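You operate a simulated robot arm through the tools that you are given. There is no shell and no other tool.

Carry out the task below with a simulated robot arm. There is one attempt and no reset: what you move stays moved.

Task
Oil the line that the orange card names, then rub off the oil stain.
Fine: pump the card's number of strokes; use the green pad and put it back. What is to be rubbed or washed off counts as gone when no trace of it is left.

It is judged by the outcome, as a careful person would: the job done as asked, and still so three seconds after it is handed in. It fails if anything else is knocked over, pushed out of place, dropped, spilled or broken.

Robot
A 6-joint arm with a fingered hand, hanging from a carriage that runs on a gantry, over the field with the corners [-1758, 211], [-1757, -1269], [743, -1268], [742, 212] (x, y) and turns from -319 to 369 degrees about z. Base frame: it is fixed where the carriage stands at the start and does not move with it; the origin is on the floor, on the carriage's upright axis, x ahead of it, y to its left, z up; the surface under the hand at the start is at about z = 850. Readings come in mm, degrees, newtons and seconds.
With the tool pointing down near the work surface it reaches from about 100 to 440 mm from the robot's upright axis, wherever it stands. Its first joint turns from -166.0 to 166.0 degrees. Places, roughly: oil stain [400, -100, 900]; oiler knob [500, 100, 900]; oiler lever [600, 0, 1000]. Payload 3.7 kg.
The TCP is the grasp point between the finger pads, 26 mm short of the fingertips. In the tool frame z runs along the fingers and y along their closing line. The gripper opens to 156 mm; its body begins 73 mm behind the TCP. The gripper is a hand of 4 fingers: y runs from the thumb to the fingers, the wrist lies at [0, 0, -239] in the tool frame, and closing takes about 1.5 s.
Orientation is that of the tool frame in the base frame, as a unit quaternion [x, y, z, w]. With the fingers straight down and closing along the base's y, the tool's x points along the base's -x, its y along +y and its z along -z.

Tools
- The arm moves only by the tool play_rows. Its argument "targets" is a list of rows, each an object of numbers (a shift or turn left out is 0, a gripper value left out holds the last): "wx", "wy", "wz": the turn, a rotation vector about the tool's x, y, z in degrees; "dx", "dy", "dz": the shift along the tool's x, y, z in mm; "gripper": the opening, from 0 (shut) to 1 (fully open). In form: [{"wx": .., "wy": .., "wz": .., "dx": .., "dy": .., "dz": .., "gripper": ..}, ...]. A call has 1 to 20 rows; each row is the pose to reach, as a shift and turn from the pose commanded when the call began, along the tool's axes at that moment. A row lasts 0.2 s, in which the tool goes at most 50 mm and 8.6 degrees; a call with a longer step from one row to the next is refused whole, and so is a gripper value outside its range. Where a pose cannot be reached the arm comes as near as it can. A force on the tool above 40 N (or 10 N above the force at the start of the call, whichever is more), or a blocked arm, ends the call early, and 0.2 s more pass. Each finger travels about 45 mm/s and halts on what it meets, pressing with about 29 N; the grip force reading is that of the motor and also rises with nothing between the fingers. The clock runs only during rows and for 0.2 s after the last one: add rows that repeat a pose to give the fingers time. It gives the time, the measured TCP pose, the force on the tool (base axes), the opening and the grip force at its end, in the units of the frame above (readings bear some noise), with the torque about the TCP (base axes, N m) and any sound that the robot's microphone picked up.
- Cameras (640 x 400 px; columns grow to the right, rows downward): "scene" is now at [245.9, -37.7, 1773.4]; the picture's right is [-0.62, -0.78, 0.00], its down [-0.73, 0.58, -0.36] and it looks along [0.28, -0.23, -0.93] (base axes); focal length 257 px, centre (320, 200). "wrist" rides on the gripper at [58, -58, -91] in the tool frame; the picture's right is [0.71, 0.71, 0.00], its down [-0.53, 0.53, -0.67] and it looks along [-0.47, 0.47, 0.74] (tool axes); focal length 265 px, centre (320, 200). There is no depth. A picture from a camera that has moved, and an enlarged one, comes with that camera's place and axes in the base frame and with its lens.
- capture(camera): a new picture of that camera. No time passes.
- raise_lower(by): slides the trunk up (or, below 0, down) by that many mm; the arm and the scene camera ride with it, the base frame stays. It gives what a move gives, with no picture.
- base_move(legs): drives the robot by 1 to 6 legs, each [ahead, left, turn to the left] in mm, mm and degrees, along the robot's own axes; the way and the turn of a leg run together, so that a leg with both is an arc; at most 1500 mm and 180 degrees a leg. The arm and the cameras ride along, it lands a little off, and it stops where it bumps. It keeps to its track: a leg is cut to what the track allows. It gives what a move gives.
- set_grasp(shape): the hand has 4 fingers and takes this shape, open, in about a second: jaw (thumb against the fingers, like two jaws); tri (thumb and two fingers); tip (a fingertip pinch); poke (one finger out to press); point (the index stretched); flat (the hand flat); cup (the hand cupped); fist (a fist). The gripper value then closes the fingers along that shape, each until it touches; the sizes above hold for jaw. It gives what a move gives, with no picture.
- pan_tilt(pan, tilt): turns the head with the scene camera to pan (to the left, within 155 degrees either way) and tilt (down, from -29 to 69), counted from straight ahead of the robot. It gives what a move gives.
- enlarge(camera, box): a new picture of the part [left, top, right, bottom] of that camera's present view, enlarged. No time passes.
- hand_in(): hands the job in; it is judged then, once.

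Nothing tells you exact positions but the pictures and the camera data. Unless the task says otherwise, let go and move clear before handing in.

The tools are called after "Call:" as name(argument=value, ...) on one line, values as JSON. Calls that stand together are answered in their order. play_rows: Moves the arm, as the interface text tells. Its arguments: {"type":"object","properties":{"targets":{"type":"array"}},"required":["targets"]} The other tools are called the same way: raise_lower (by) moves the trunk up or down; set_grasp (shape) gives the hand a shape; base_move (legs) drives the base; pan_tilt (pan, tilt) turns the head that bears the scene camera; capture (camera) takes a picture; enlarge (camera, box) takes an enlarged picture of a part of a camera's view; hand_in () hands the job in.

At the start:

```text
clock: 0.0
position: [438.8, -12.4, 1001.0]
tool_rot: [0.0, 1.0, 0.0, 0.0]
force: [-0.7, 1.1, 0.8]
torque: [-0.06, 0.01, 0.04]
width: 155.9
gripper_force: 0.0
shape: jaw
trunk travel left (down, up): [-625.0, 54.0]
robot x, y, heading: [-2.0, 0.9, 0.2]
head pan, tilt (commanded): [-38.5, 68.8]
```

scene: 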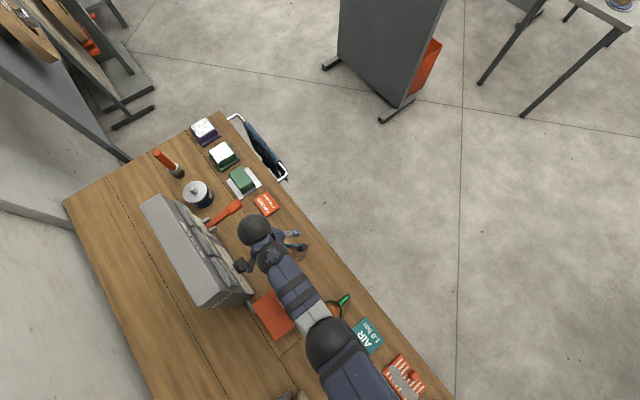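
wrist: 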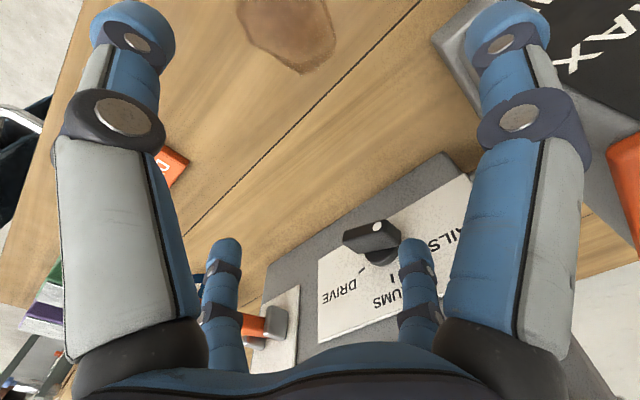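

I see a workbench with an oiler box (selector knob, lever), several pads and cards. I'll look closer at the cards, the knob and the pads first.

Call:
enlarge(camera="scene", box=[140, 100, 320, 212])

Call:
enlarge(camera="scene", box=[300, 280, 460, 400])

Call:
enlarge(camera="wrist", box=[200, 140, 640, 400])

```text
3.56 times, centred on (230, 156) of scene
camera zoom: at [245.9, -37.7, 1773.4], right [-0.62, -0.78, 0.0], down [-0.73, 0.58, -0.36], along [0.28, -0.23, -0.93], focal length 914 px, centre (640, 356)
```

zoom: 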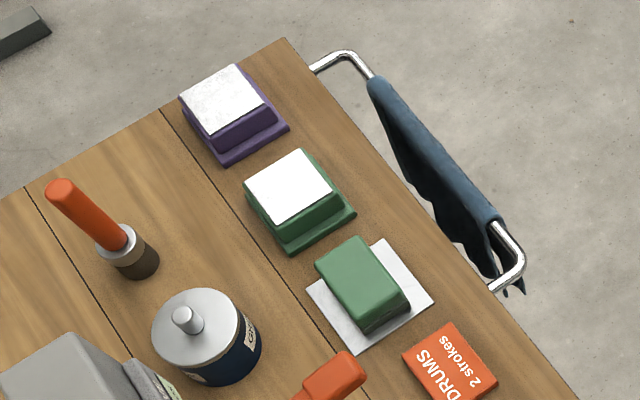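

```text
3.33 times, centred on (380, 340) of scene
camera zoom: at [245.9, -37.7, 1773.4], right [-0.62, -0.78, 0.0], down [-0.73, 0.58, -0.36], along [0.28, -0.23, -0.93], focal length 857 px, centre (120, -267)
```

zoom: 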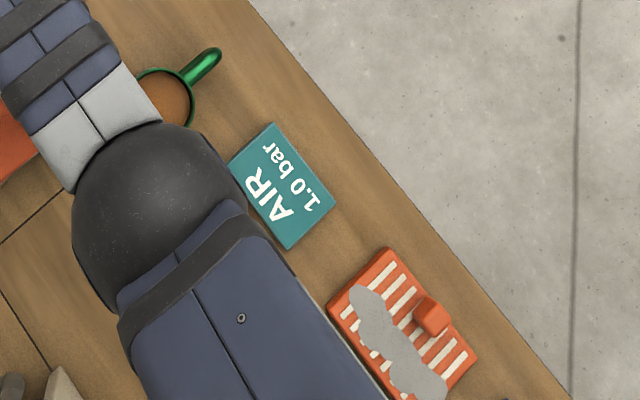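

```text
1.45 times, centred on (420, 270) of wrist
camera zoom: at [379.7, -70.5, 1091.0], right [-0.71, 0.71, 0.0], down [0.53, 0.53, 0.67], along [0.47, 0.47, -0.74], focal length 386 px, centre (174, 98)
```

zoom: 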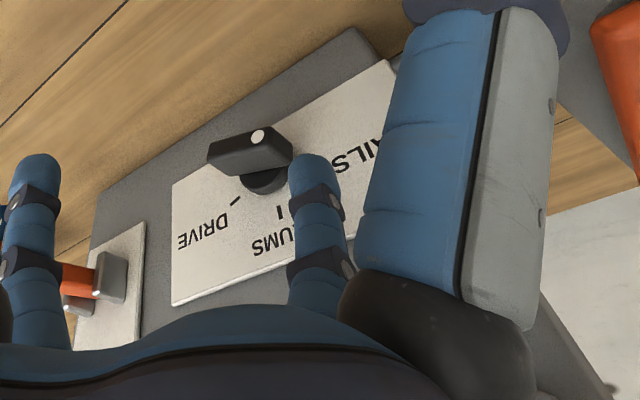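

The orange card says "DRUMS, 2 strokes". The oiler's front panel faces −y, with the bench's front edge at y≈−170. I'll back the carriage out in front of the bench to get clear views of the panel, knob, lever and pads.

Call:
base_move(legs=[[0, -450, 0]])

Call:
pan_tilt(pan=45, tilt=50)

Call:
capture(camera="scene")

```text
clock: 2.6
position: [440.6, -441.3, 999.6]
tool_rot: [-0.003, 1.0, 0.0, 0.0]
force: [0.1, -0.4, 0.2]
torque: [0.0, -0.01, -0.01]
width: 155.7
gripper_force: 0.1
shape: jaw
trunk travel left (down, up): [-625.0, 54.0]
robot x, y, heading: [0.4, -433.7, 0.3]
head pan, tilt (commanded): [-38.5, 68.8]
```

```text
clock: 4.2
position: [440.7, -441.3, 1000.4]
tool_rot: [-0.003, 1.0, 0.0, 0.0]
force: [0.2, 0.4, 0.0]
torque: [0.0, 0.0, 0.02]
width: 156.2
gripper_force: 0.1
shape: jaw
trunk travel left (down, up): [-625.0, 54.0]
robot x, y, heading: [3.9, -435.5, 0.1]
head pan, tilt (commanded): [45.0, 50.0]
```

```text
taken
camera scene: at [257.9, -378.7, 1795.3], right [0.71, -0.7, 0.0], down [-0.54, -0.55, -0.64], along [0.45, 0.46, -0.77], focal length 257 px, centre (320, 200)
```

scene: 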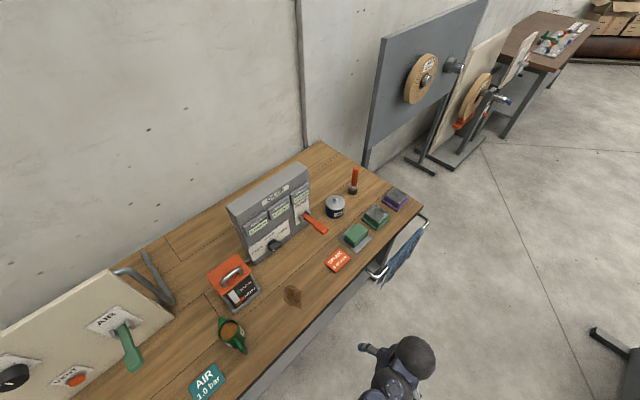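

Call:
enlarge(camera="scene", box=[220, 150, 360, 240])

Call:
enlarge(camera="scene", box=[320, 160, 440, 280])

Call:
enlarge(camera="scene", box=[220, 220, 320, 320])

```text
4.44 times, centred on (290, 195) of scene
camera zoom: at [257.9, -378.7, 1795.3], right [0.71, -0.7, 0.0], down [-0.54, -0.55, -0.64], along [0.45, 0.46, -0.77], focal length 1143 px, centre (453, 222)
```

zoom: 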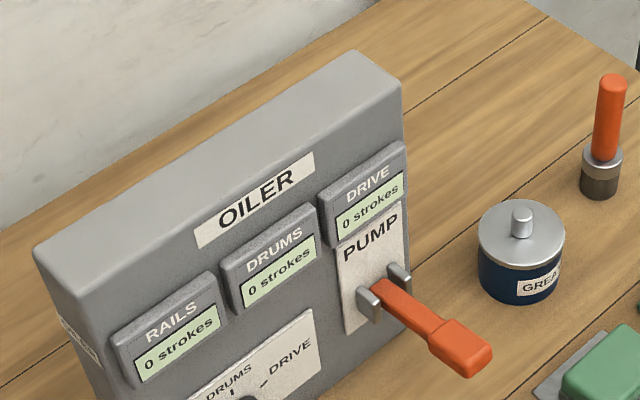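

```text
3.33 times, centred on (380, 220) of scene
camera zoom: at [257.9, -378.7, 1795.3], right [0.71, -0.7, 0.0], down [-0.54, -0.55, -0.64], along [0.45, 0.46, -0.77], focal length 857 px, centre (120, 133)
```

zoom: 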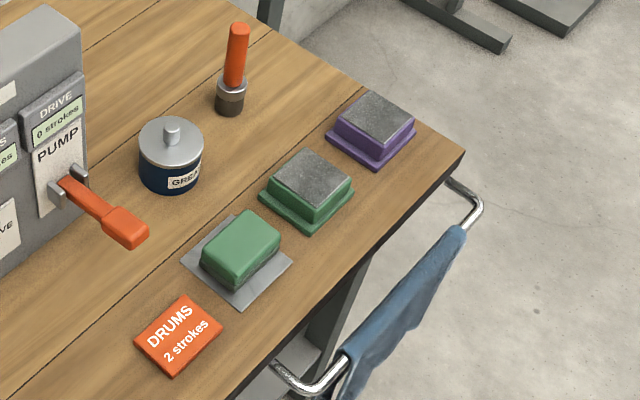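

```text
4.00 times, centred on (270, 270) of scene
camera zoom: at [257.9, -378.7, 1795.3], right [0.71, -0.7, 0.0], down [-0.54, -0.55, -0.64], along [0.45, 0.46, -0.77], focal length 1028 px, centre (520, -80)
```

zoom: 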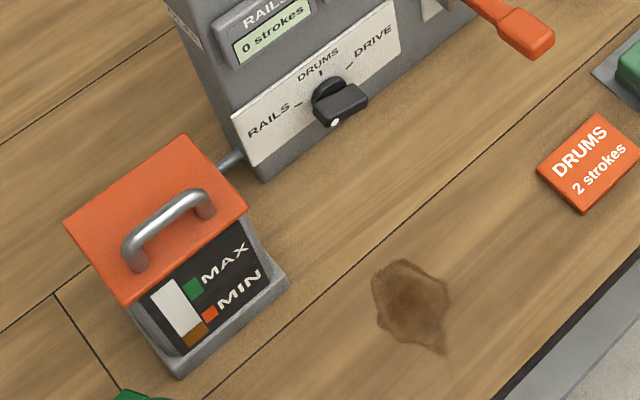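

The panel reads RAILS / DRUMS / DRIVE, all counters are at 0, and the pads sit at the right end of the bench. I'll lower the trunk in front of the bench to see the knob, pads and lever more squarely.

Call:
raise_lower(by=-500)

Call:
pan_tilt(pan=50, tilt=25)

Call:
capture(camera="scene")

```text
refused: -500 is not a number from -400 to 400
```

```text
clock: 5.1
position: [441.0, -439.6, 1000.5]
tool_rot: [-0.003, 1.0, 0.0, -0.001]
force: [0.4, -0.7, 0.4]
torque: [0.01, 0.0, 0.03]
width: 155.8
gripper_force: 0.0
shape: jaw
trunk travel left (down, up): [-625.0, 54.0]
robot x, y, heading: [3.1, -435.0, 0.4]
head pan, tilt (commanded): [50.0, 25.0]
```

```text
taken
camera scene: at [262.5, -362.5, 1832.7], right [0.77, -0.64, 0.0], down [-0.27, -0.33, -0.91], along [0.58, 0.7, -0.42], focal length 257 px, centre (320, 200)
```

scene: 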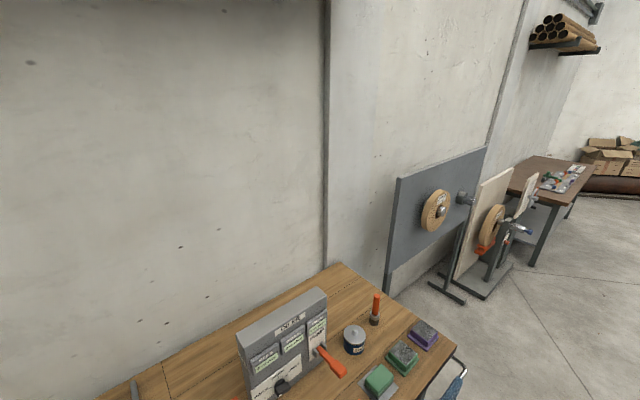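

The first lowering was refused because it exceeds the 400 mm limit. I'll lower by 400 and look again.

Call:
raise_lower(by=-400)

Call:
pan_tilt(pan=55, tilt=45)

Call:
capture(camera="scene")

```text
clock: 8.9
position: [440.0, -439.8, 600.3]
tool_rot: [-0.003, 1.0, 0.0, 0.0]
force: [-0.3, -0.2, -0.2]
torque: [-0.05, 0.02, -0.01]
width: 155.7
gripper_force: 0.1
shape: jaw
trunk travel left (down, up): [-225.0, 454.0]
robot x, y, heading: [1.2, -433.1, 0.2]
head pan, tilt (commanded): [50.0, 25.0]
```

```text
clock: 9.8
position: [440.8, -441.6, 601.0]
tool_rot: [-0.004, 1.0, -0.001, 0.0]
force: [0.4, -0.1, -0.6]
torque: [-0.01, 0.01, 0.01]
width: 155.9
gripper_force: 0.0
shape: jaw
trunk travel left (down, up): [-225.0, 454.0]
robot x, y, heading: [0.2, -433.6, 0.3]
head pan, tilt (commanded): [55.0, 45.0]
```

```text
taken
camera scene: at [250.0, -366.5, 1402.3], right [0.82, -0.57, 0.0], down [-0.4, -0.58, -0.71], along [0.4, 0.58, -0.71], focal length 257 px, centre (320, 200)
```

scene: 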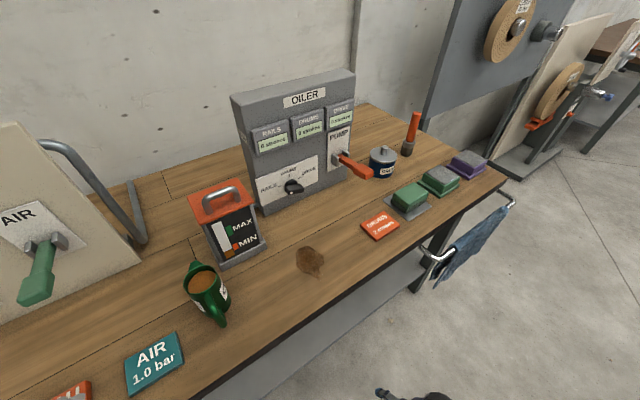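

Call:
enlarge(camera="scene", box=[230, 60, 390, 220])

Call:
enlarge(camera="scene", box=[240, 150, 320, 210])

Call:
enlarge(camera="scene", box=[360, 110, 520, 250])

Call:
enlarge(camera="scene", box=[180, 180, 340, 290])

```text
2.50 times, centred on (310, 140) of scene
camera zoom: at [250.0, -366.5, 1402.3], right [0.82, -0.57, 0.0], down [-0.4, -0.58, -0.71], along [0.4, 0.58, -0.71], focal length 643 px, centre (345, 350)
```

zoom: 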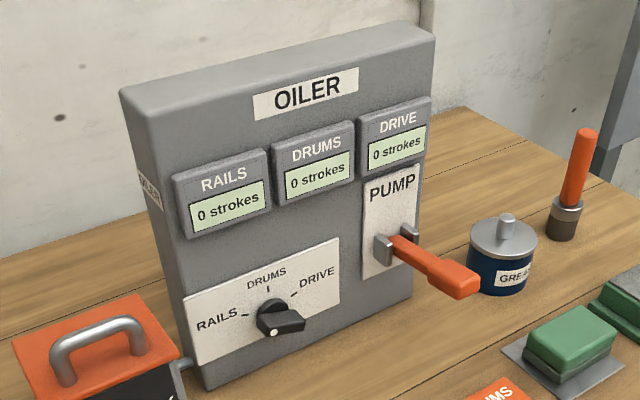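

```text
6.67 times, centred on (280, 180) of scene
camera zoom: at [250.0, -366.5, 1402.3], right [0.82, -0.57, 0.0], down [-0.4, -0.58, -0.71], along [0.4, 0.58, -0.71], focal length 1714 px, centre (587, 333)
```

zoom: 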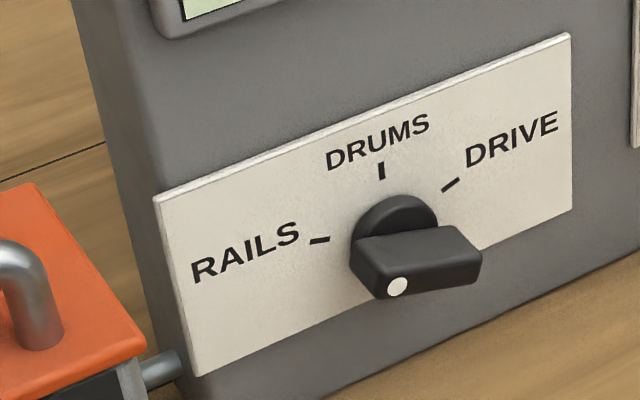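

```text
2.86 times, centred on (440, 180) of scene
camera zoom: at [250.0, -366.5, 1402.3], right [0.82, -0.57, 0.0], down [-0.4, -0.58, -0.71], along [0.4, 0.58, -0.71], focal length 735 px, centre (-23, 257)
```

zoom: 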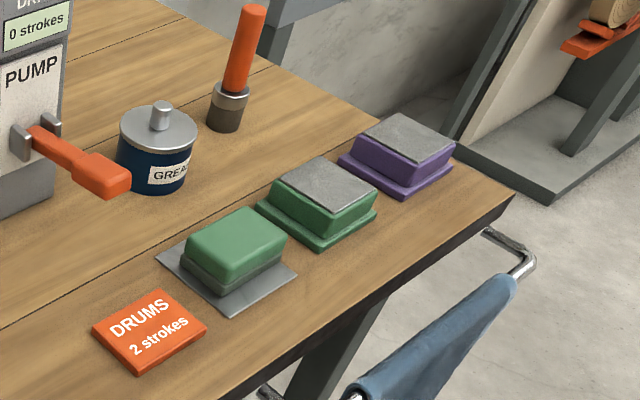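

```text
3.64 times, centred on (260, 235) of scene
camera zoom: at [250.0, -366.5, 1402.3], right [0.82, -0.57, 0.0], down [-0.4, -0.58, -0.71], along [0.4, 0.58, -0.71], focal length 935 px, centre (538, 73)
```

zoom: 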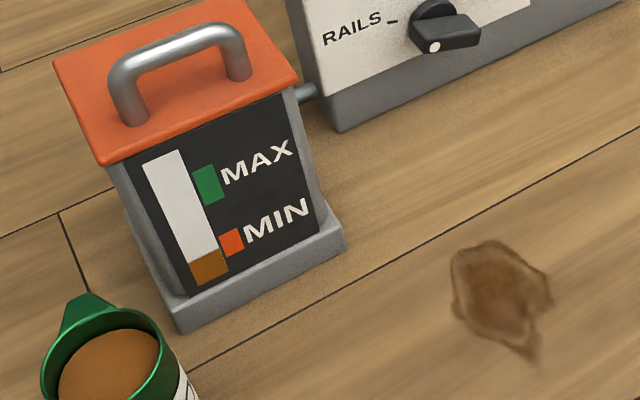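

The knob's dot points away from DRUMS (between RAILS and down), the tank is near MIN, and the green pad appears to rest on a grey mat. I'll shift along the bench to see the pads and the knob better.

Call:
base_move(legs=[[400, -100, 0]])

Call:
pan_tilt(pan=75, tilt=45)

Call:
capture(camera="scene")

```text
clock: 12.3
position: [844.6, -536.8, 599.4]
tool_rot: [-0.001, 1.0, 0.0, 0.0]
force: [1.8, 0.7, 0.1]
torque: [0.01, 0.02, 0.01]
width: 156.0
gripper_force: 0.0
shape: jaw
trunk travel left (down, up): [-225.0, 454.0]
robot x, y, heading: [405.6, -527.9, 0.4]
head pan, tilt (commanded): [55.0, 45.0]
```

```text
clock: 13.2
position: [843.3, -538.9, 600.1]
tool_rot: [-0.001, 1.0, 0.0, 0.0]
force: [-0.7, -0.7, 0.0]
torque: [-0.01, -0.04, 0.02]
width: 156.2
gripper_force: 0.1
shape: jaw
trunk travel left (down, up): [-225.0, 454.0]
robot x, y, heading: [403.5, -525.7, 0.2]
head pan, tilt (commanded): [75.0, 45.0]
```

```text
taken
camera scene: at [628.0, -450.5, 1402.2], right [0.97, -0.26, 0.0], down [-0.18, -0.68, -0.71], along [0.18, 0.68, -0.71], focal length 257 px, centre (320, 200)
```

scene: 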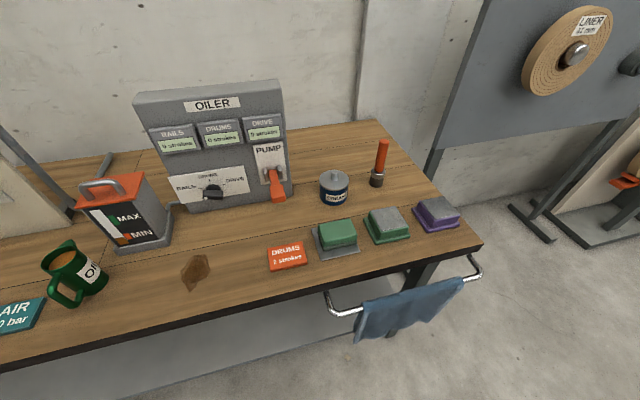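

Call:
enlarge(camera="scene", box=[300, 160, 480, 270])

Call:
enlarge(camera="scene", box=[160, 80, 300, 220])

Call:
enlarge(camera="scene", box=[30, 160, 220, 310])

```text
3.56 times, centred on (390, 215) of scene
camera zoom: at [628.0, -450.5, 1402.2], right [0.97, -0.26, 0.0], down [-0.18, -0.68, -0.71], along [0.18, 0.68, -0.71], focal length 914 px, centre (71, 147)
```

zoom: 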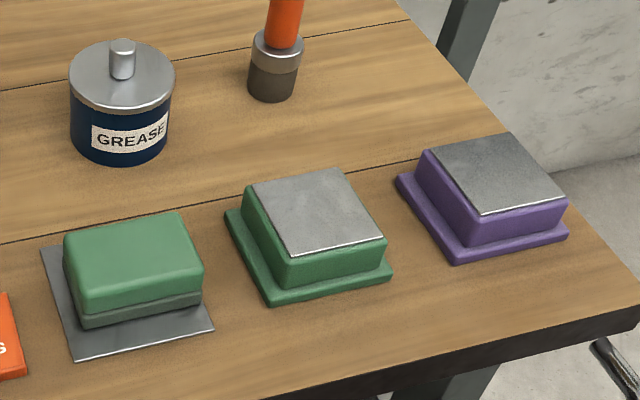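

```text
2.86 times, centred on (230, 150) of scene
camera zoom: at [628.0, -450.5, 1402.2], right [0.97, -0.26, 0.0], down [-0.18, -0.68, -0.71], along [0.18, 0.68, -0.71], focal length 735 px, centre (577, 343)
```

zoom: 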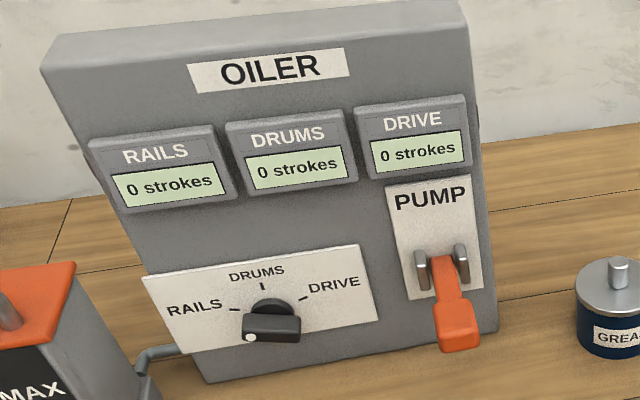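

```text
2.67 times, centred on (125, 235) of scene
camera zoom: at [628.0, -450.5, 1402.2], right [0.97, -0.26, 0.0], down [-0.18, -0.68, -0.71], along [0.18, 0.68, -0.71], focal length 686 px, centre (840, 107)
```

zoom: 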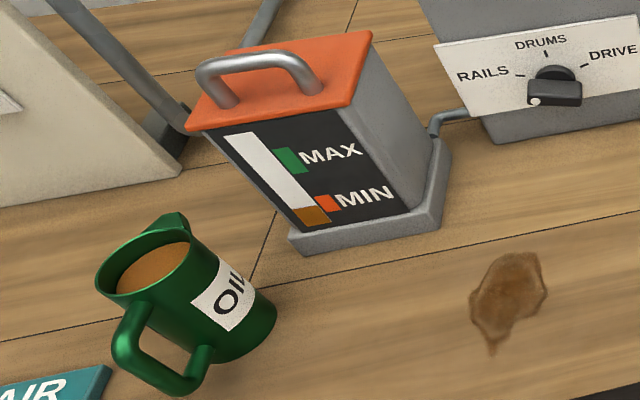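

The stain is on the bench front, the OIL jug stands by the tank, and the knob's dot points left (towards or past RAILS). I'll raise up, back off, and turn the base to face the panel so that the wrist camera can look at it straight on.

Call:
raise_lower(by=400)

Call:
base_move(legs=[[86, -94, 0], [0, 0, 90]])

Call:
pan_tilt(pan=0, tilt=50)

Call:
capture(camera="scene")

Call:
capture(camera="wrist")

```text
clock: 17.0
position: [843.9, -538.1, 1000.8]
tool_rot: [-0.001, 1.0, 0.0, 0.0]
force: [0.5, -0.1, -0.6]
torque: [0.01, 0.01, -0.01]
width: 155.9
gripper_force: 0.0
shape: jaw
trunk travel left (down, up): [-625.0, 54.0]
robot x, y, heading: [404.8, -523.1, -0.1]
head pan, tilt (commanded): [75.0, 45.0]
```

```text
clock: 22.0
position: [521.0, -183.8, 999.8]
tool_rot: [-0.693, 0.721, 0.0, 0.0]
force: [0.4, 0.3, 0.4]
torque: [0.03, 0.0, 0.04]
width: 155.9
gripper_force: 0.1
shape: jaw
trunk travel left (down, up): [-625.0, 54.0]
robot x, y, heading: [491.0, -620.2, 87.8]
head pan, tilt (commanded): [75.0, 45.0]
```

```text
clock: 23.5
position: [519.9, -184.0, 1000.4]
tool_rot: [-0.694, 0.72, 0.0, 0.0]
force: [-0.1, 0.4, -0.5]
torque: [0.0, -0.01, 0.01]
width: 155.9
gripper_force: 0.1
shape: jaw
trunk travel left (down, up): [-625.0, 54.0]
robot x, y, heading: [490.3, -620.7, 88.0]
head pan, tilt (commanded): [0.0, 50.0]
```

```text
taken
camera scene: at [504.8, -348.0, 1795.3], right [1.0, -0.04, 0.0], down [-0.03, -0.77, -0.64], along [0.02, 0.64, -0.77], focal length 257 px, centre (320, 200)
```

scene: 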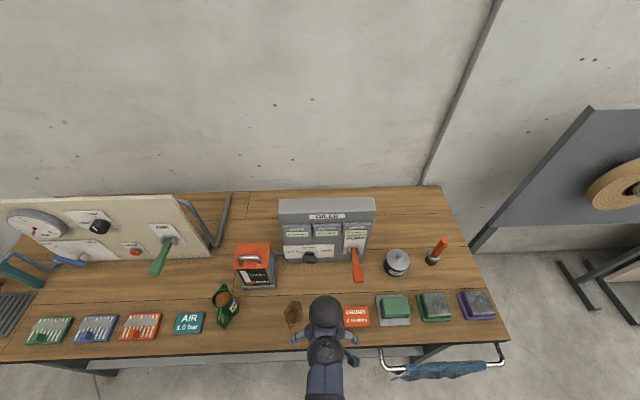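

```text
taken
camera wrist: at [575.2, -244.5, 1091.0], right [-0.73, -0.68, 0.0], down [-0.51, 0.55, 0.67], along [-0.45, 0.49, -0.74], focal length 265 px, centre (320, 200)
```

wrist: 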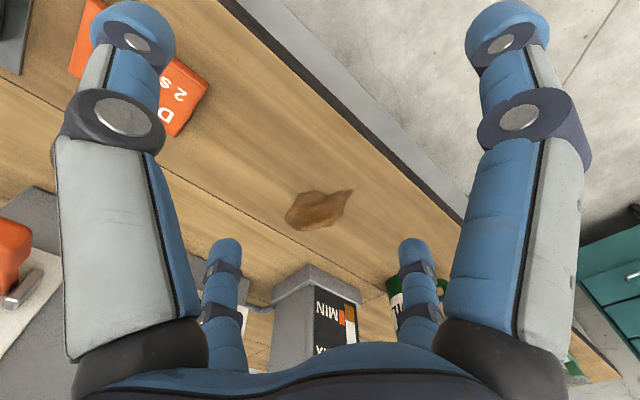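

From here the panel faces the robot. I'll back up a little and then tip the tool to point horizontally at the panel (+y), so that the wrist camera can look at the knob.

Call:
base_move(legs=[[-100, 0, 2]])

Call:
play_rows(targets=[{"wy": -8, "dx": -13, "gripper": 0.5}, {"wy": -16, "dx": -27}, {"wy": -24, "dx": -40}, {"wy": -32, "dx": -54}, {"wy": -40, "dx": -68}, {"wy": -48, "dx": -82}, {"wy": -56, "dx": -95}, {"wy": -64, "dx": -109}, {"wy": -72, "dx": -122}, {"wy": -80, "dx": -136}, {"wy": -86, "dx": -145}, {"wy": -90, "dx": -150}, {"wy": -90, "dx": -150}])

Call:
capture(camera="scene")

Call:
capture(camera="wrist")

```text
clock: 24.6
position: [502.9, -282.7, 1000.7]
tool_rot: [-0.706, 0.708, 0.0, 0.0]
force: [0.0, 0.6, 0.1]
torque: [0.02, -0.03, -0.02]
width: 156.0
gripper_force: 0.0
shape: jaw
trunk travel left (down, up): [-625.0, 54.0]
robot x, y, heading: [488.0, -721.6, 89.9]
head pan, tilt (commanded): [0.0, 50.0]
```

```text
clock: 27.4
position: [507.8, -166.1, 1039.9]
tool_rot: [-0.499, 0.501, 0.499, 0.501]
force: [0.6, 0.2, 0.5]
torque: [0.01, 0.03, -0.01]
width: 78.6
gripper_force: 0.0
shape: jaw
out of reach, approached as far as the arm can: row 10, 11, 12, 13
trunk travel left (down, up): [-625.0, 54.0]
robot x, y, heading: [487.8, -720.4, 89.5]
head pan, tilt (commanded): [0.0, 50.0]
```

```text
taken
camera scene: at [493.2, -448.1, 1795.2], right [1.0, 0.0, 0.0], down [0.0, -0.77, -0.64], along [0.0, 0.64, -0.77], focal length 257 px, centre (320, 200)
```

scene: 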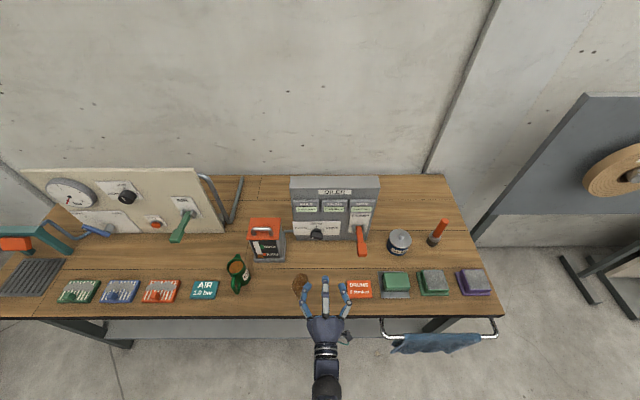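

```text
taken
camera wrist: at [563.5, -257.9, 981.6], right [-0.71, 0.0, -0.71], down [-0.53, -0.67, 0.53], along [-0.47, 0.75, 0.47], focal length 265 px, centre (320, 200)
```

wrist: 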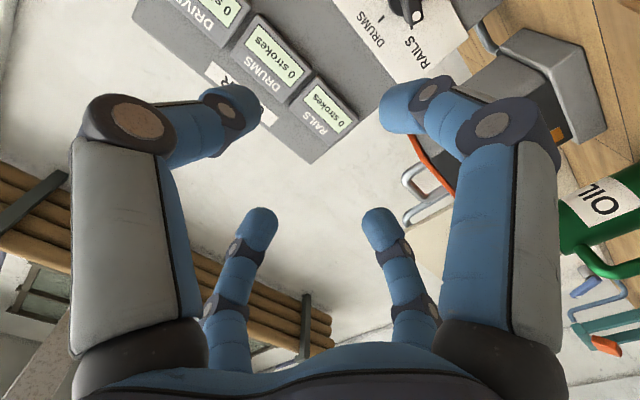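

The tool now points at the panel from y≈−166. I'll lower the trunk by 100 and roll the hand by −90° so that the wrist camera sits above and sees the knob.

Call:
raise_lower(by=-90)

Call:
play_rows(targets=[{"wz": -8}, {"wz": -16}, {"wz": -24}, {"wz": -32}, {"wz": -40}, {"wz": -48}, {"wz": -56}, {"wz": -64}, {"wz": -72}, {"wz": -80}, {"wz": -86}, {"wz": -90}, {"wz": -90}])

Call:
capture(camera="wrist")

Call:
capture(camera="scene")

```text
clock: 28.7
position: [506.7, -165.3, 950.2]
tool_rot: [-0.499, 0.501, 0.498, 0.502]
force: [0.6, 0.0, -0.8]
torque: [0.04, 0.0, -0.01]
width: 78.4
gripper_force: 0.0
shape: jaw
trunk travel left (down, up): [-535.0, 144.0]
robot x, y, heading: [491.6, -721.0, 89.7]
head pan, tilt (commanded): [0.0, 50.0]
```

```text
clock: 31.5
position: [484.7, -170.7, 951.0]
tool_rot: [-0.706, 0.008, -0.006, 0.708]
force: [0.5, -0.6, 0.3]
torque: [0.01, 0.06, 0.01]
width: 78.4
gripper_force: 0.2
shape: jaw
out of reach, approached as far as the arm can: row 11, 12, 13
trunk travel left (down, up): [-535.0, 144.0]
robot x, y, heading: [489.0, -721.1, 89.8]
head pan, tilt (commanded): [0.0, 50.0]
```

```text
taken
camera wrist: at [540.2, -263.8, 1007.7], right [0.71, -0.01, -0.71], down [-0.54, -0.66, -0.53], along [-0.46, 0.75, -0.47], focal length 265 px, centre (320, 200)
```

wrist: 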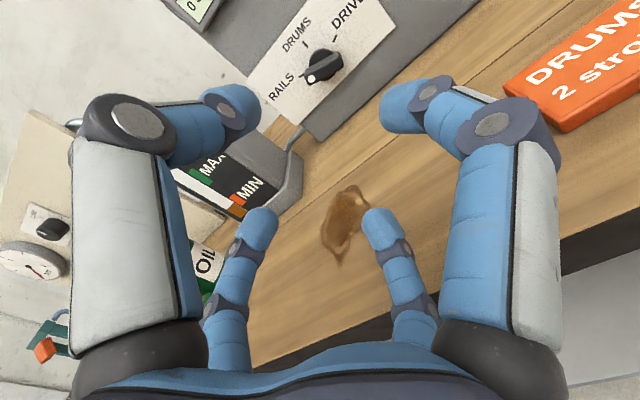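

```text
taken
camera scene: at [493.2, -448.0, 1705.3], right [1.0, 0.0, 0.0], down [0.0, -0.77, -0.64], along [0.0, 0.64, -0.77], focal length 257 px, centre (320, 200)
```

scene: 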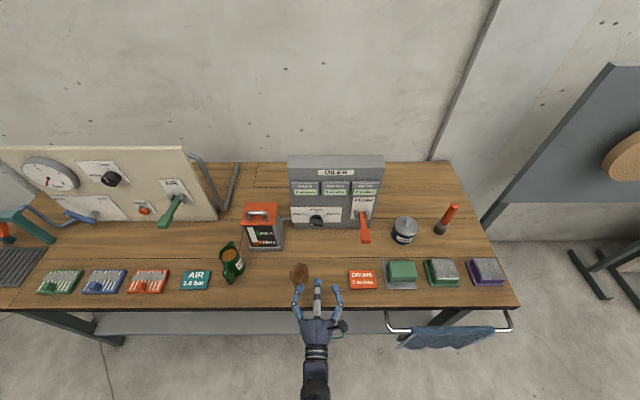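

Call:
enlarge(camera="wrist", box=[220, 0, 420, 125])

Call:
enlarge(camera="scene", box=[275, 140, 435, 260])

```text
3.20 times, centred on (320, 62) of wrist
camera zoom: at [540.2, -263.8, 1007.7], right [0.71, -0.01, -0.71], down [-0.54, -0.66, -0.53], along [-0.46, 0.75, -0.47], focal length 849 px, centre (320, 640)
```

zoom: 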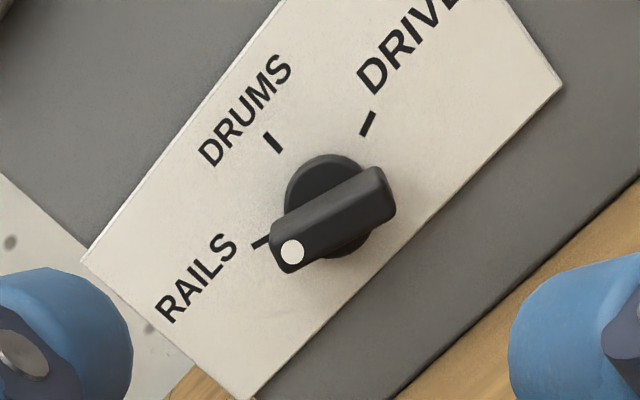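

```text
3.33 times, centred on (355, 200) of scene
camera zoom: at [493.2, -448.0, 1705.3], right [1.0, 0.0, 0.0], down [0.0, -0.77, -0.64], along [0.0, 0.64, -0.77], focal length 857 px, centre (203, 200)
```

zoom: 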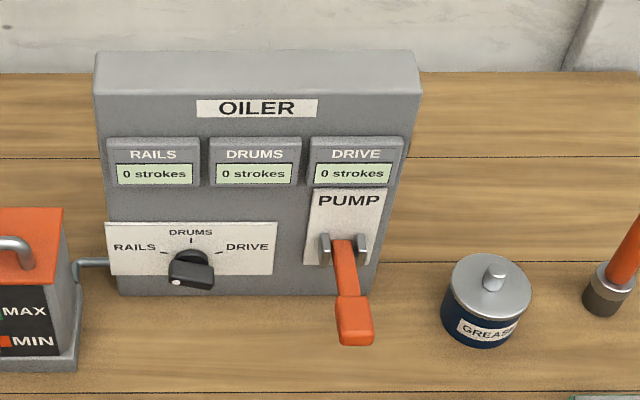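

The knob currently points to RAILS (dot ≈69° left of vertical), with DRUMS straight up; the knob axis is at about (480, y, 937) and the panel at y≈108. The arm is near its downward limit, so I'll back off, lower the trunk 200, raise the arm by the same amount, and roll the hand 21° to line up with the knob bar.

Call:
base_move(legs=[[-150, 0, 0]])

Call:
raise_lower(by=-200)

Call:
play_rows(targets=[{"dy": -40, "wz": 5, "gripper": 0.4}, {"dy": -80, "wz": 11}, {"dy": -120, "wz": 16}, {"dy": -160, "wz": 21}, {"dy": -190, "wz": 21}, {"dy": -190, "wz": 21}])

Call:
capture(camera="wrist")

Call:
capture(camera="scene")

```text
clock: 32.8
position: [485.1, -318.9, 950.8]
tool_rot: [-0.707, 0.008, -0.005, 0.707]
force: [-0.3, 0.5, -0.2]
torque: [0.03, 0.01, 0.0]
width: 78.1
gripper_force: 0.0
shape: jaw
trunk travel left (down, up): [-535.0, 144.0]
robot x, y, heading: [488.2, -869.5, 89.7]
head pan, tilt (commanded): [0.0, 50.0]
```

```text
clock: 35.0
position: [484.9, -317.9, 751.1]
tool_rot: [-0.706, 0.008, -0.006, 0.708]
force: [-0.5, 1.0, 0.1]
torque: [-0.02, 0.02, -0.03]
width: 78.6
gripper_force: 0.1
shape: jaw
trunk travel left (down, up): [-335.0, 344.0]
robot x, y, heading: [487.7, -870.2, 89.6]
head pan, tilt (commanded): [0.0, 50.0]
```

```text
clock: 36.4
position: [484.4, -322.5, 934.9]
tool_rot: [-0.695, 0.137, 0.123, 0.695]
force: [0.0, -0.1, 0.3]
torque: [-0.06, -0.01, 0.0]
width: 62.5
gripper_force: 0.0
shape: jaw
out of reach, approached as far as the arm can: row 1, 2, 3, 4
trunk travel left (down, up): [-335.0, 344.0]
robot x, y, heading: [488.0, -866.9, 89.5]
head pan, tilt (commanded): [0.0, 50.0]
```

```text
taken
camera wrist: at [555.9, -415.3, 967.6], right [0.4, -0.01, -0.91], down [-0.69, -0.66, -0.3], along [-0.6, 0.75, -0.27], focal length 265 px, centre (320, 200)
```

wrist: 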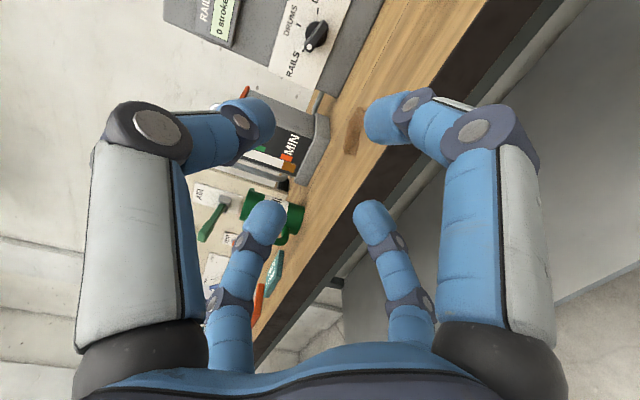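

```text
taken
camera scene: at [492.9, -596.0, 1505.4], right [1.0, -0.01, 0.0], down [0.0, -0.77, -0.64], along [0.0, 0.64, -0.77], focal length 257 px, centre (320, 200)
```

scene: 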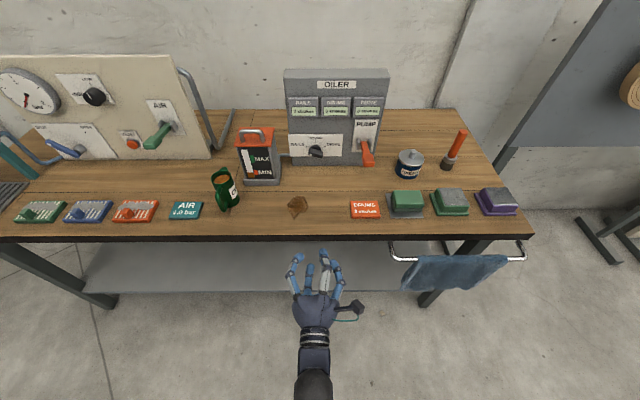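

The hand is aligned in roll and height. I'll lift 30 mm for clearance over the bench, then drive forward so the fingers stop short of the knob.

Call:
play_rows(targets=[{"dx": -10.7, "dy": -28, "gripper": 0.4}, {"dx": -10.7, "dy": -28}])

Call:
base_move(legs=[[270, 0, 0]])

Call:
capture(camera="wrist")

Call:
capture(camera="scene")

```text
clock: 37.0
position: [486.7, -320.4, 967.7]
tool_rot: [-0.693, 0.136, 0.122, 0.697]
force: [-0.3, -0.3, 0.8]
torque: [0.02, -0.01, 0.0]
width: 62.2
gripper_force: 0.1
shape: jaw
trunk travel left (down, up): [-335.0, 344.0]
robot x, y, heading: [488.5, -872.0, 89.7]
head pan, tilt (commanded): [0.0, 50.0]
```

```text
clock: 38.9
position: [485.6, -48.0, 967.2]
tool_rot: [-0.693, 0.135, 0.125, 0.697]
force: [-0.8, 0.8, 0.4]
torque: [0.02, 0.02, -0.02]
width: 62.4
gripper_force: 0.1
shape: jaw
trunk travel left (down, up): [-335.0, 344.0]
robot x, y, heading: [491.0, -601.5, 89.7]
head pan, tilt (commanded): [0.0, 50.0]
```

```text
taken
camera wrist: at [557.5, -141.3, 1000.8], right [0.4, 0.0, -0.91], down [-0.69, -0.66, -0.3], along [-0.6, 0.75, -0.27], focal length 265 px, centre (320, 200)
```

wrist: 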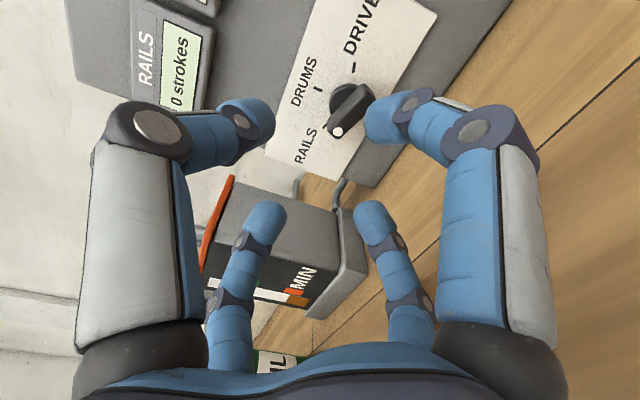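

```text
taken
camera scene: at [493.2, -324.2, 1505.4], right [1.0, 0.0, 0.0], down [0.0, -0.77, -0.64], along [0.0, 0.64, -0.77], focal length 257 px, centre (320, 200)
```

scene: 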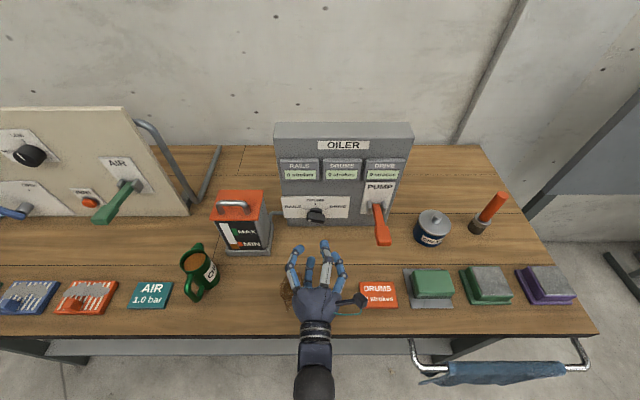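

Call:
enlarge(camera="wrist", box=[270, 50, 398, 130])

Call:
enlarge(camera="scene", box=[260, 110, 420, 330])

```text
5.00 times, centred on (334, 90) of wrist
camera zoom: at [557.5, -141.3, 1000.8], right [0.4, 0.0, -0.91], down [-0.69, -0.66, -0.3], along [-0.6, 0.75, -0.27], focal length 1327 px, centre (250, 750)
```

zoom: 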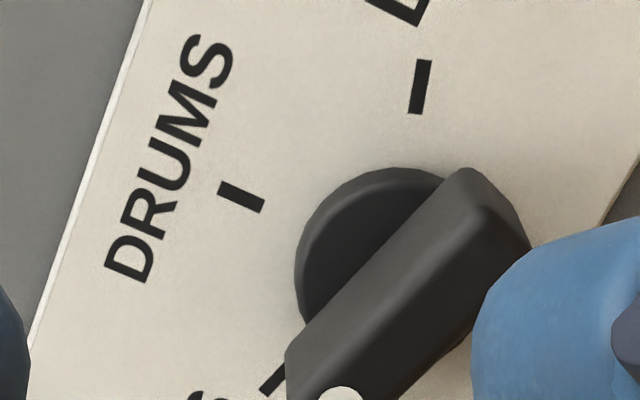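

```text
1.82 times, centred on (340, 220) of scene
camera zoom: at [493.2, -324.2, 1505.4], right [1.0, 0.0, 0.0], down [0.0, -0.77, -0.64], along [0.0, 0.64, -0.77], focal length 468 px, centre (284, 164)
```

zoom: 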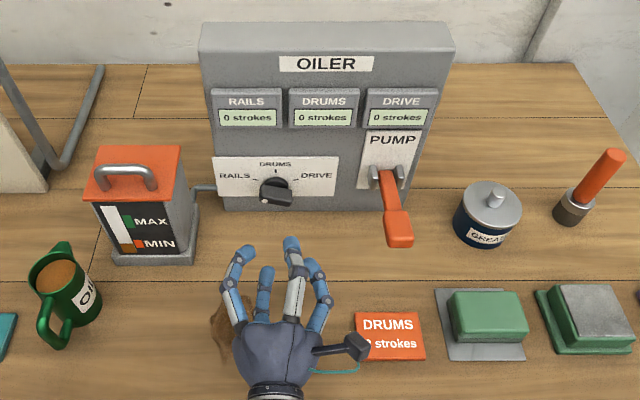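

The knob axis checks out at x≈480.6, z≈935.5, with the bar front at y≈70. I'll move to a pre-grasp in front of it and check.

Call:
play_rows(targets=[{"dx": 1, "dy": 6, "dz": 15, "gripper": 0.45}, {"dx": 2.5, "dy": 13, "dz": 30}, {"dx": 3.5, "dy": 20, "dz": 45}, {"dx": 4.5, "dy": 26, "dz": 60}, {"dx": 5.3, "dy": 30, "dz": 70}, {"dx": 5.8, "dy": 32, "dz": 77.8}, {"dx": 5.8, "dy": 32, "dz": 77.8}])

Call:
capture(camera="wrist")

Call:
enlarge(camera="scene", box=[240, 120, 440, 300])

```text
clock: 40.5
position: [480.8, 30.3, 937.2]
tool_rot: [-0.693, 0.136, 0.125, 0.697]
force: [-0.2, -0.4, -0.4]
torque: [0.01, 0.01, -0.03]
width: 69.9
gripper_force: 0.2
shape: jaw
trunk travel left (down, up): [-335.0, 344.0]
robot x, y, heading: [491.0, -598.4, 89.8]
head pan, tilt (commanded): [0.0, 50.0]
```

```text
taken
camera wrist: at [553.1, -62.5, 969.1], right [0.4, -0.01, -0.91], down [-0.69, -0.66, -0.3], along [-0.6, 0.75, -0.27], focal length 265 px, centre (320, 200)
```

wrist: 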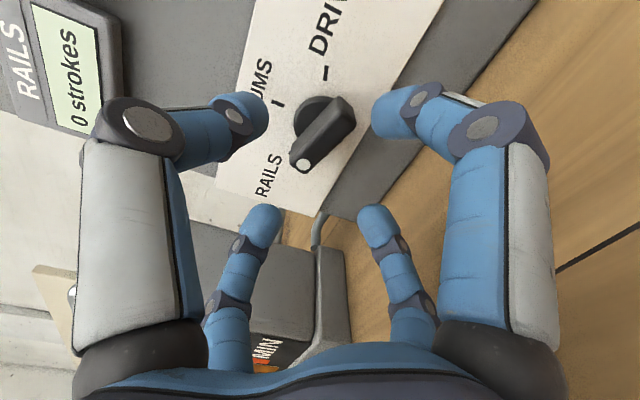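

```text
2.22 times, centred on (340, 210) of scene
camera zoom: at [493.2, -324.2, 1505.3], right [1.0, 0.0, 0.0], down [0.0, -0.77, -0.64], along [0.0, 0.64, -0.77], focal length 571 px, centre (276, 178)
```

zoom: 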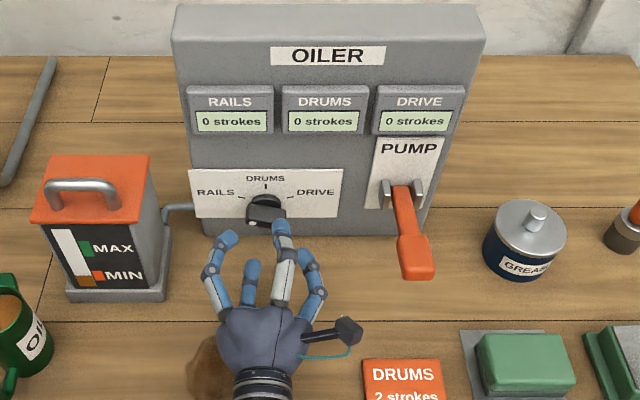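

The bar sits centred between the fingers and aligned with the closing line. Moving in 34 mm so the fingertips straddle the bar, then closing.

Call:
play_rows(targets=[{"dz": 12, "dy": -1}, {"dz": 24, "dy": -1}, {"dz": 34, "dy": -1}, {"dz": 34, "dy": -1}])

Call:
capture(camera="wrist")

```text
clock: 41.5
position: [482.5, 64.1, 937.4]
tool_rot: [-0.693, 0.137, 0.124, 0.696]
force: [0.4, -0.3, 0.1]
torque: [0.01, 0.01, -0.02]
width: 69.7
gripper_force: 0.1
shape: jaw
trunk travel left (down, up): [-335.0, 344.0]
robot x, y, heading: [491.0, -600.2, 90.1]
head pan, tilt (commanded): [0.0, 50.0]
```

```text
taken
camera wrist: at [555.0, -28.1, 970.6], right [0.4, 0.0, -0.91], down [-0.69, -0.66, -0.3], along [-0.6, 0.75, -0.27], focal length 265 px, centre (320, 200)
```

wrist: 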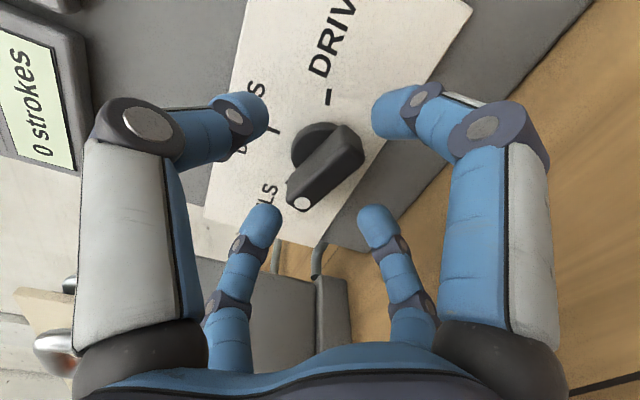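

The fingers straddle the bar. Closing on it now.

Call:
play_rows(targets=[{"gripper": 0.3}, {"gripper": 0.15}, {"gripper": 0.0}, {"gripper": 0.0}, {"gripper": 0.0}, {"gripper": 0.0}])

Call:
capture(camera="wrist")

```text
clock: 42.9
position: [481.6, 65.4, 937.7]
tool_rot: [-0.693, 0.135, 0.125, 0.697]
force: [-1.5, 3.0, -1.8]
torque: [-0.04, 0.01, 0.02]
width: 19.6
gripper_force: 28.7
shape: jaw
trunk travel left (down, up): [-335.0, 344.0]
robot x, y, heading: [489.4, -597.7, 89.8]
head pan, tilt (commanded): [0.0, 50.0]
```

```text
taken
camera wrist: at [554.8, -27.6, 970.6], right [0.4, -0.01, -0.91], down [-0.69, -0.66, -0.3], along [-0.6, 0.75, -0.27], focal length 265 px, centre (320, 200)
```

wrist: 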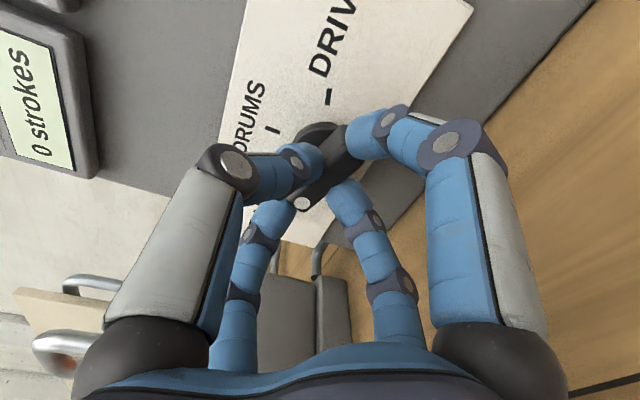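

Firm grip on the bar (19.6 mm). Turning clockwise 70° toward DRUMS.

Call:
play_rows(targets=[{"wz": 5}, {"wz": 10}, {"wz": 15}, {"wz": 20}, {"wz": 25}, {"wz": 30}, {"wz": 35}, {"wz": 40}, {"wz": 45}, {"wz": 50}, {"wz": 55}, {"wz": 60}, {"wz": 65}, {"wz": 70}, {"wz": 70}, {"wz": 70}])

Call:
capture(camera="wrist")

Call:
enlarge(camera="scene", box=[240, 120, 440, 300])

```text
clock: 46.3
position: [482.1, 65.7, 937.6]
tool_rot: [-0.492, 0.508, 0.501, 0.499]
force: [8.2, 20.2, -14.3]
torque: [-0.44, -0.05, -0.28]
width: 18.5
gripper_force: 28.5
shape: jaw
trunk travel left (down, up): [-335.0, 344.0]
robot x, y, heading: [486.3, -599.8, 89.8]
head pan, tilt (commanded): [0.0, 50.0]
```

```text
taken
camera wrist: at [536.6, -27.7, 878.3], right [-0.72, 0.01, -0.69], down [-0.53, -0.66, 0.54], along [-0.45, 0.75, 0.48], focal length 265 px, centre (320, 200)
```

wrist: 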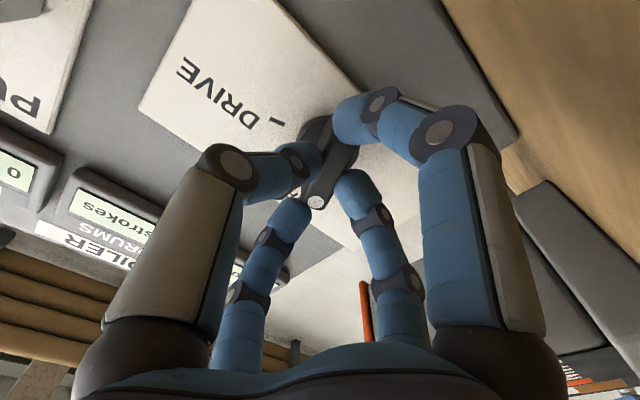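

```text
2.22 times, centred on (340, 210) of scene
camera zoom: at [494.2, -322.9, 1505.7], right [1.0, 0.0, 0.0], down [0.0, -0.76, -0.64], along [0.0, 0.64, -0.76], focal length 571 px, centre (276, 178)
```

zoom: 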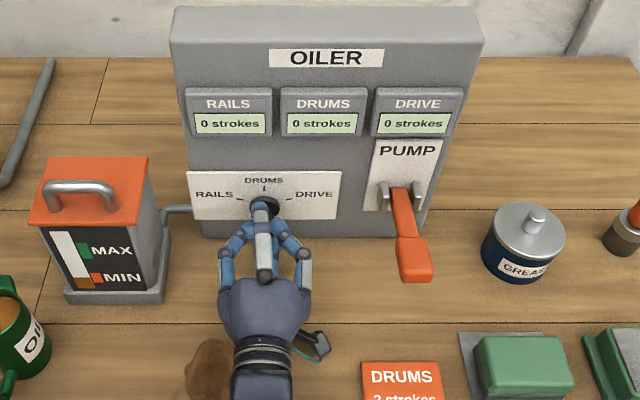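

The knob turned with the hand. I'll open slightly and back straight out, then check the pointer.

Call:
play_rows(targets=[{"gripper": 0.2}, {"gripper": 0.36}, {"gripper": 0.36}, {"gripper": 0.36}, {"dz": -15}, {"dz": -30}, {"dz": -50}, {"dz": -70}, {"dz": -70}])

Call:
capture(camera="wrist")

Call:
enlarge(camera="scene", box=[280, 130, 420, 240])

```text
clock: 48.3
position: [482.1, -7.6, 938.1]
tool_rot: [-0.49, 0.509, 0.501, 0.499]
force: [-0.4, -0.3, -0.8]
torque: [-0.02, 0.0, 0.01]
width: 56.0
gripper_force: 0.0
shape: jaw
trunk travel left (down, up): [-335.0, 344.0]
robot x, y, heading: [487.6, -595.2, 89.8]
head pan, tilt (commanded): [0.0, 50.0]
```

```text
taken
camera wrist: at [536.4, -100.1, 877.3], right [-0.72, 0.01, -0.69], down [-0.53, -0.66, 0.54], along [-0.45, 0.75, 0.48], focal length 265 px, centre (320, 200)
```

wrist: 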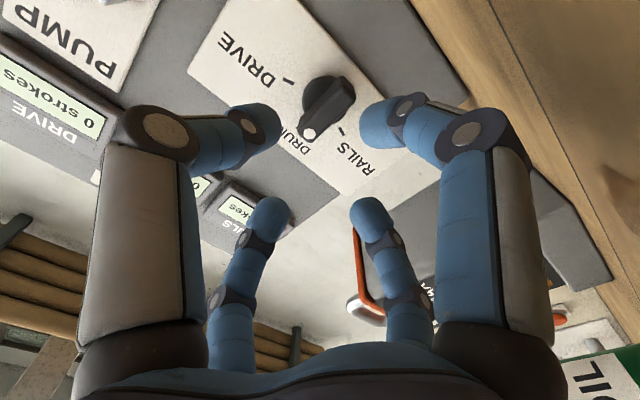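

```text
3.64 times, centred on (350, 185) of scene
camera zoom: at [493.2, -324.3, 1505.3], right [1.0, 0.0, 0.0], down [0.0, -0.77, -0.64], along [0.0, 0.64, -0.77], focal length 935 px, centre (211, 254)
```

zoom: 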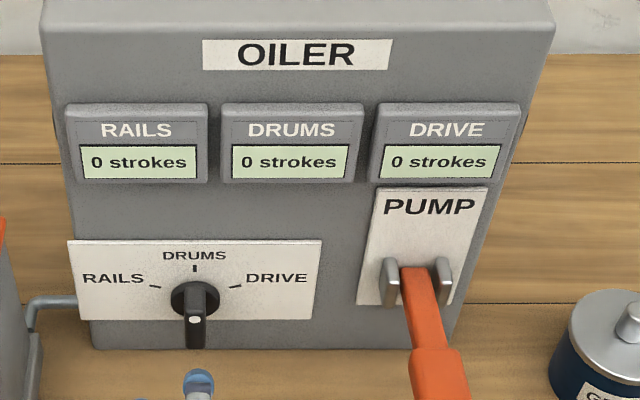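

The pointer now stands straight up at DRUMS. Next I'll look closely at the pump lever.

Call:
enlarge(camera="scene", box=[340, 160, 440, 260])

Call:
enlarge(camera="wrist", box=[200, 40, 400, 165])

```text
4.00 times, centred on (390, 210) of scene
camera zoom: at [493.2, -324.3, 1505.3], right [1.0, 0.0, 0.0], down [0.0, -0.77, -0.64], along [0.0, 0.64, -0.77], focal length 1028 px, centre (40, 160)
```

zoom: 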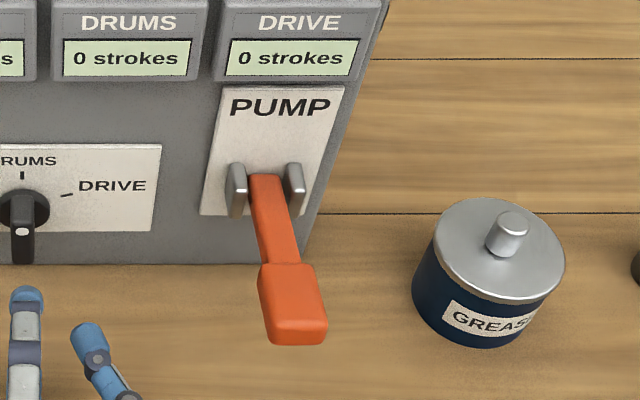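

```text
3.20 times, centred on (300, 102) of wrist
camera zoom: at [536.4, -100.1, 877.3], right [-0.72, 0.01, -0.69], down [-0.53, -0.66, 0.54], along [-0.45, 0.75, 0.48], focal length 849 px, centre (384, 512)
```

zoom: 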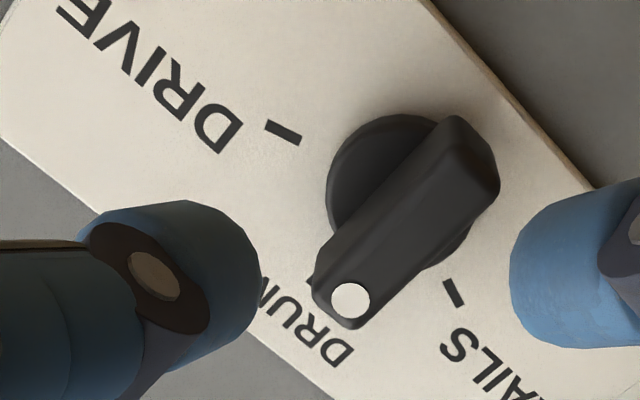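

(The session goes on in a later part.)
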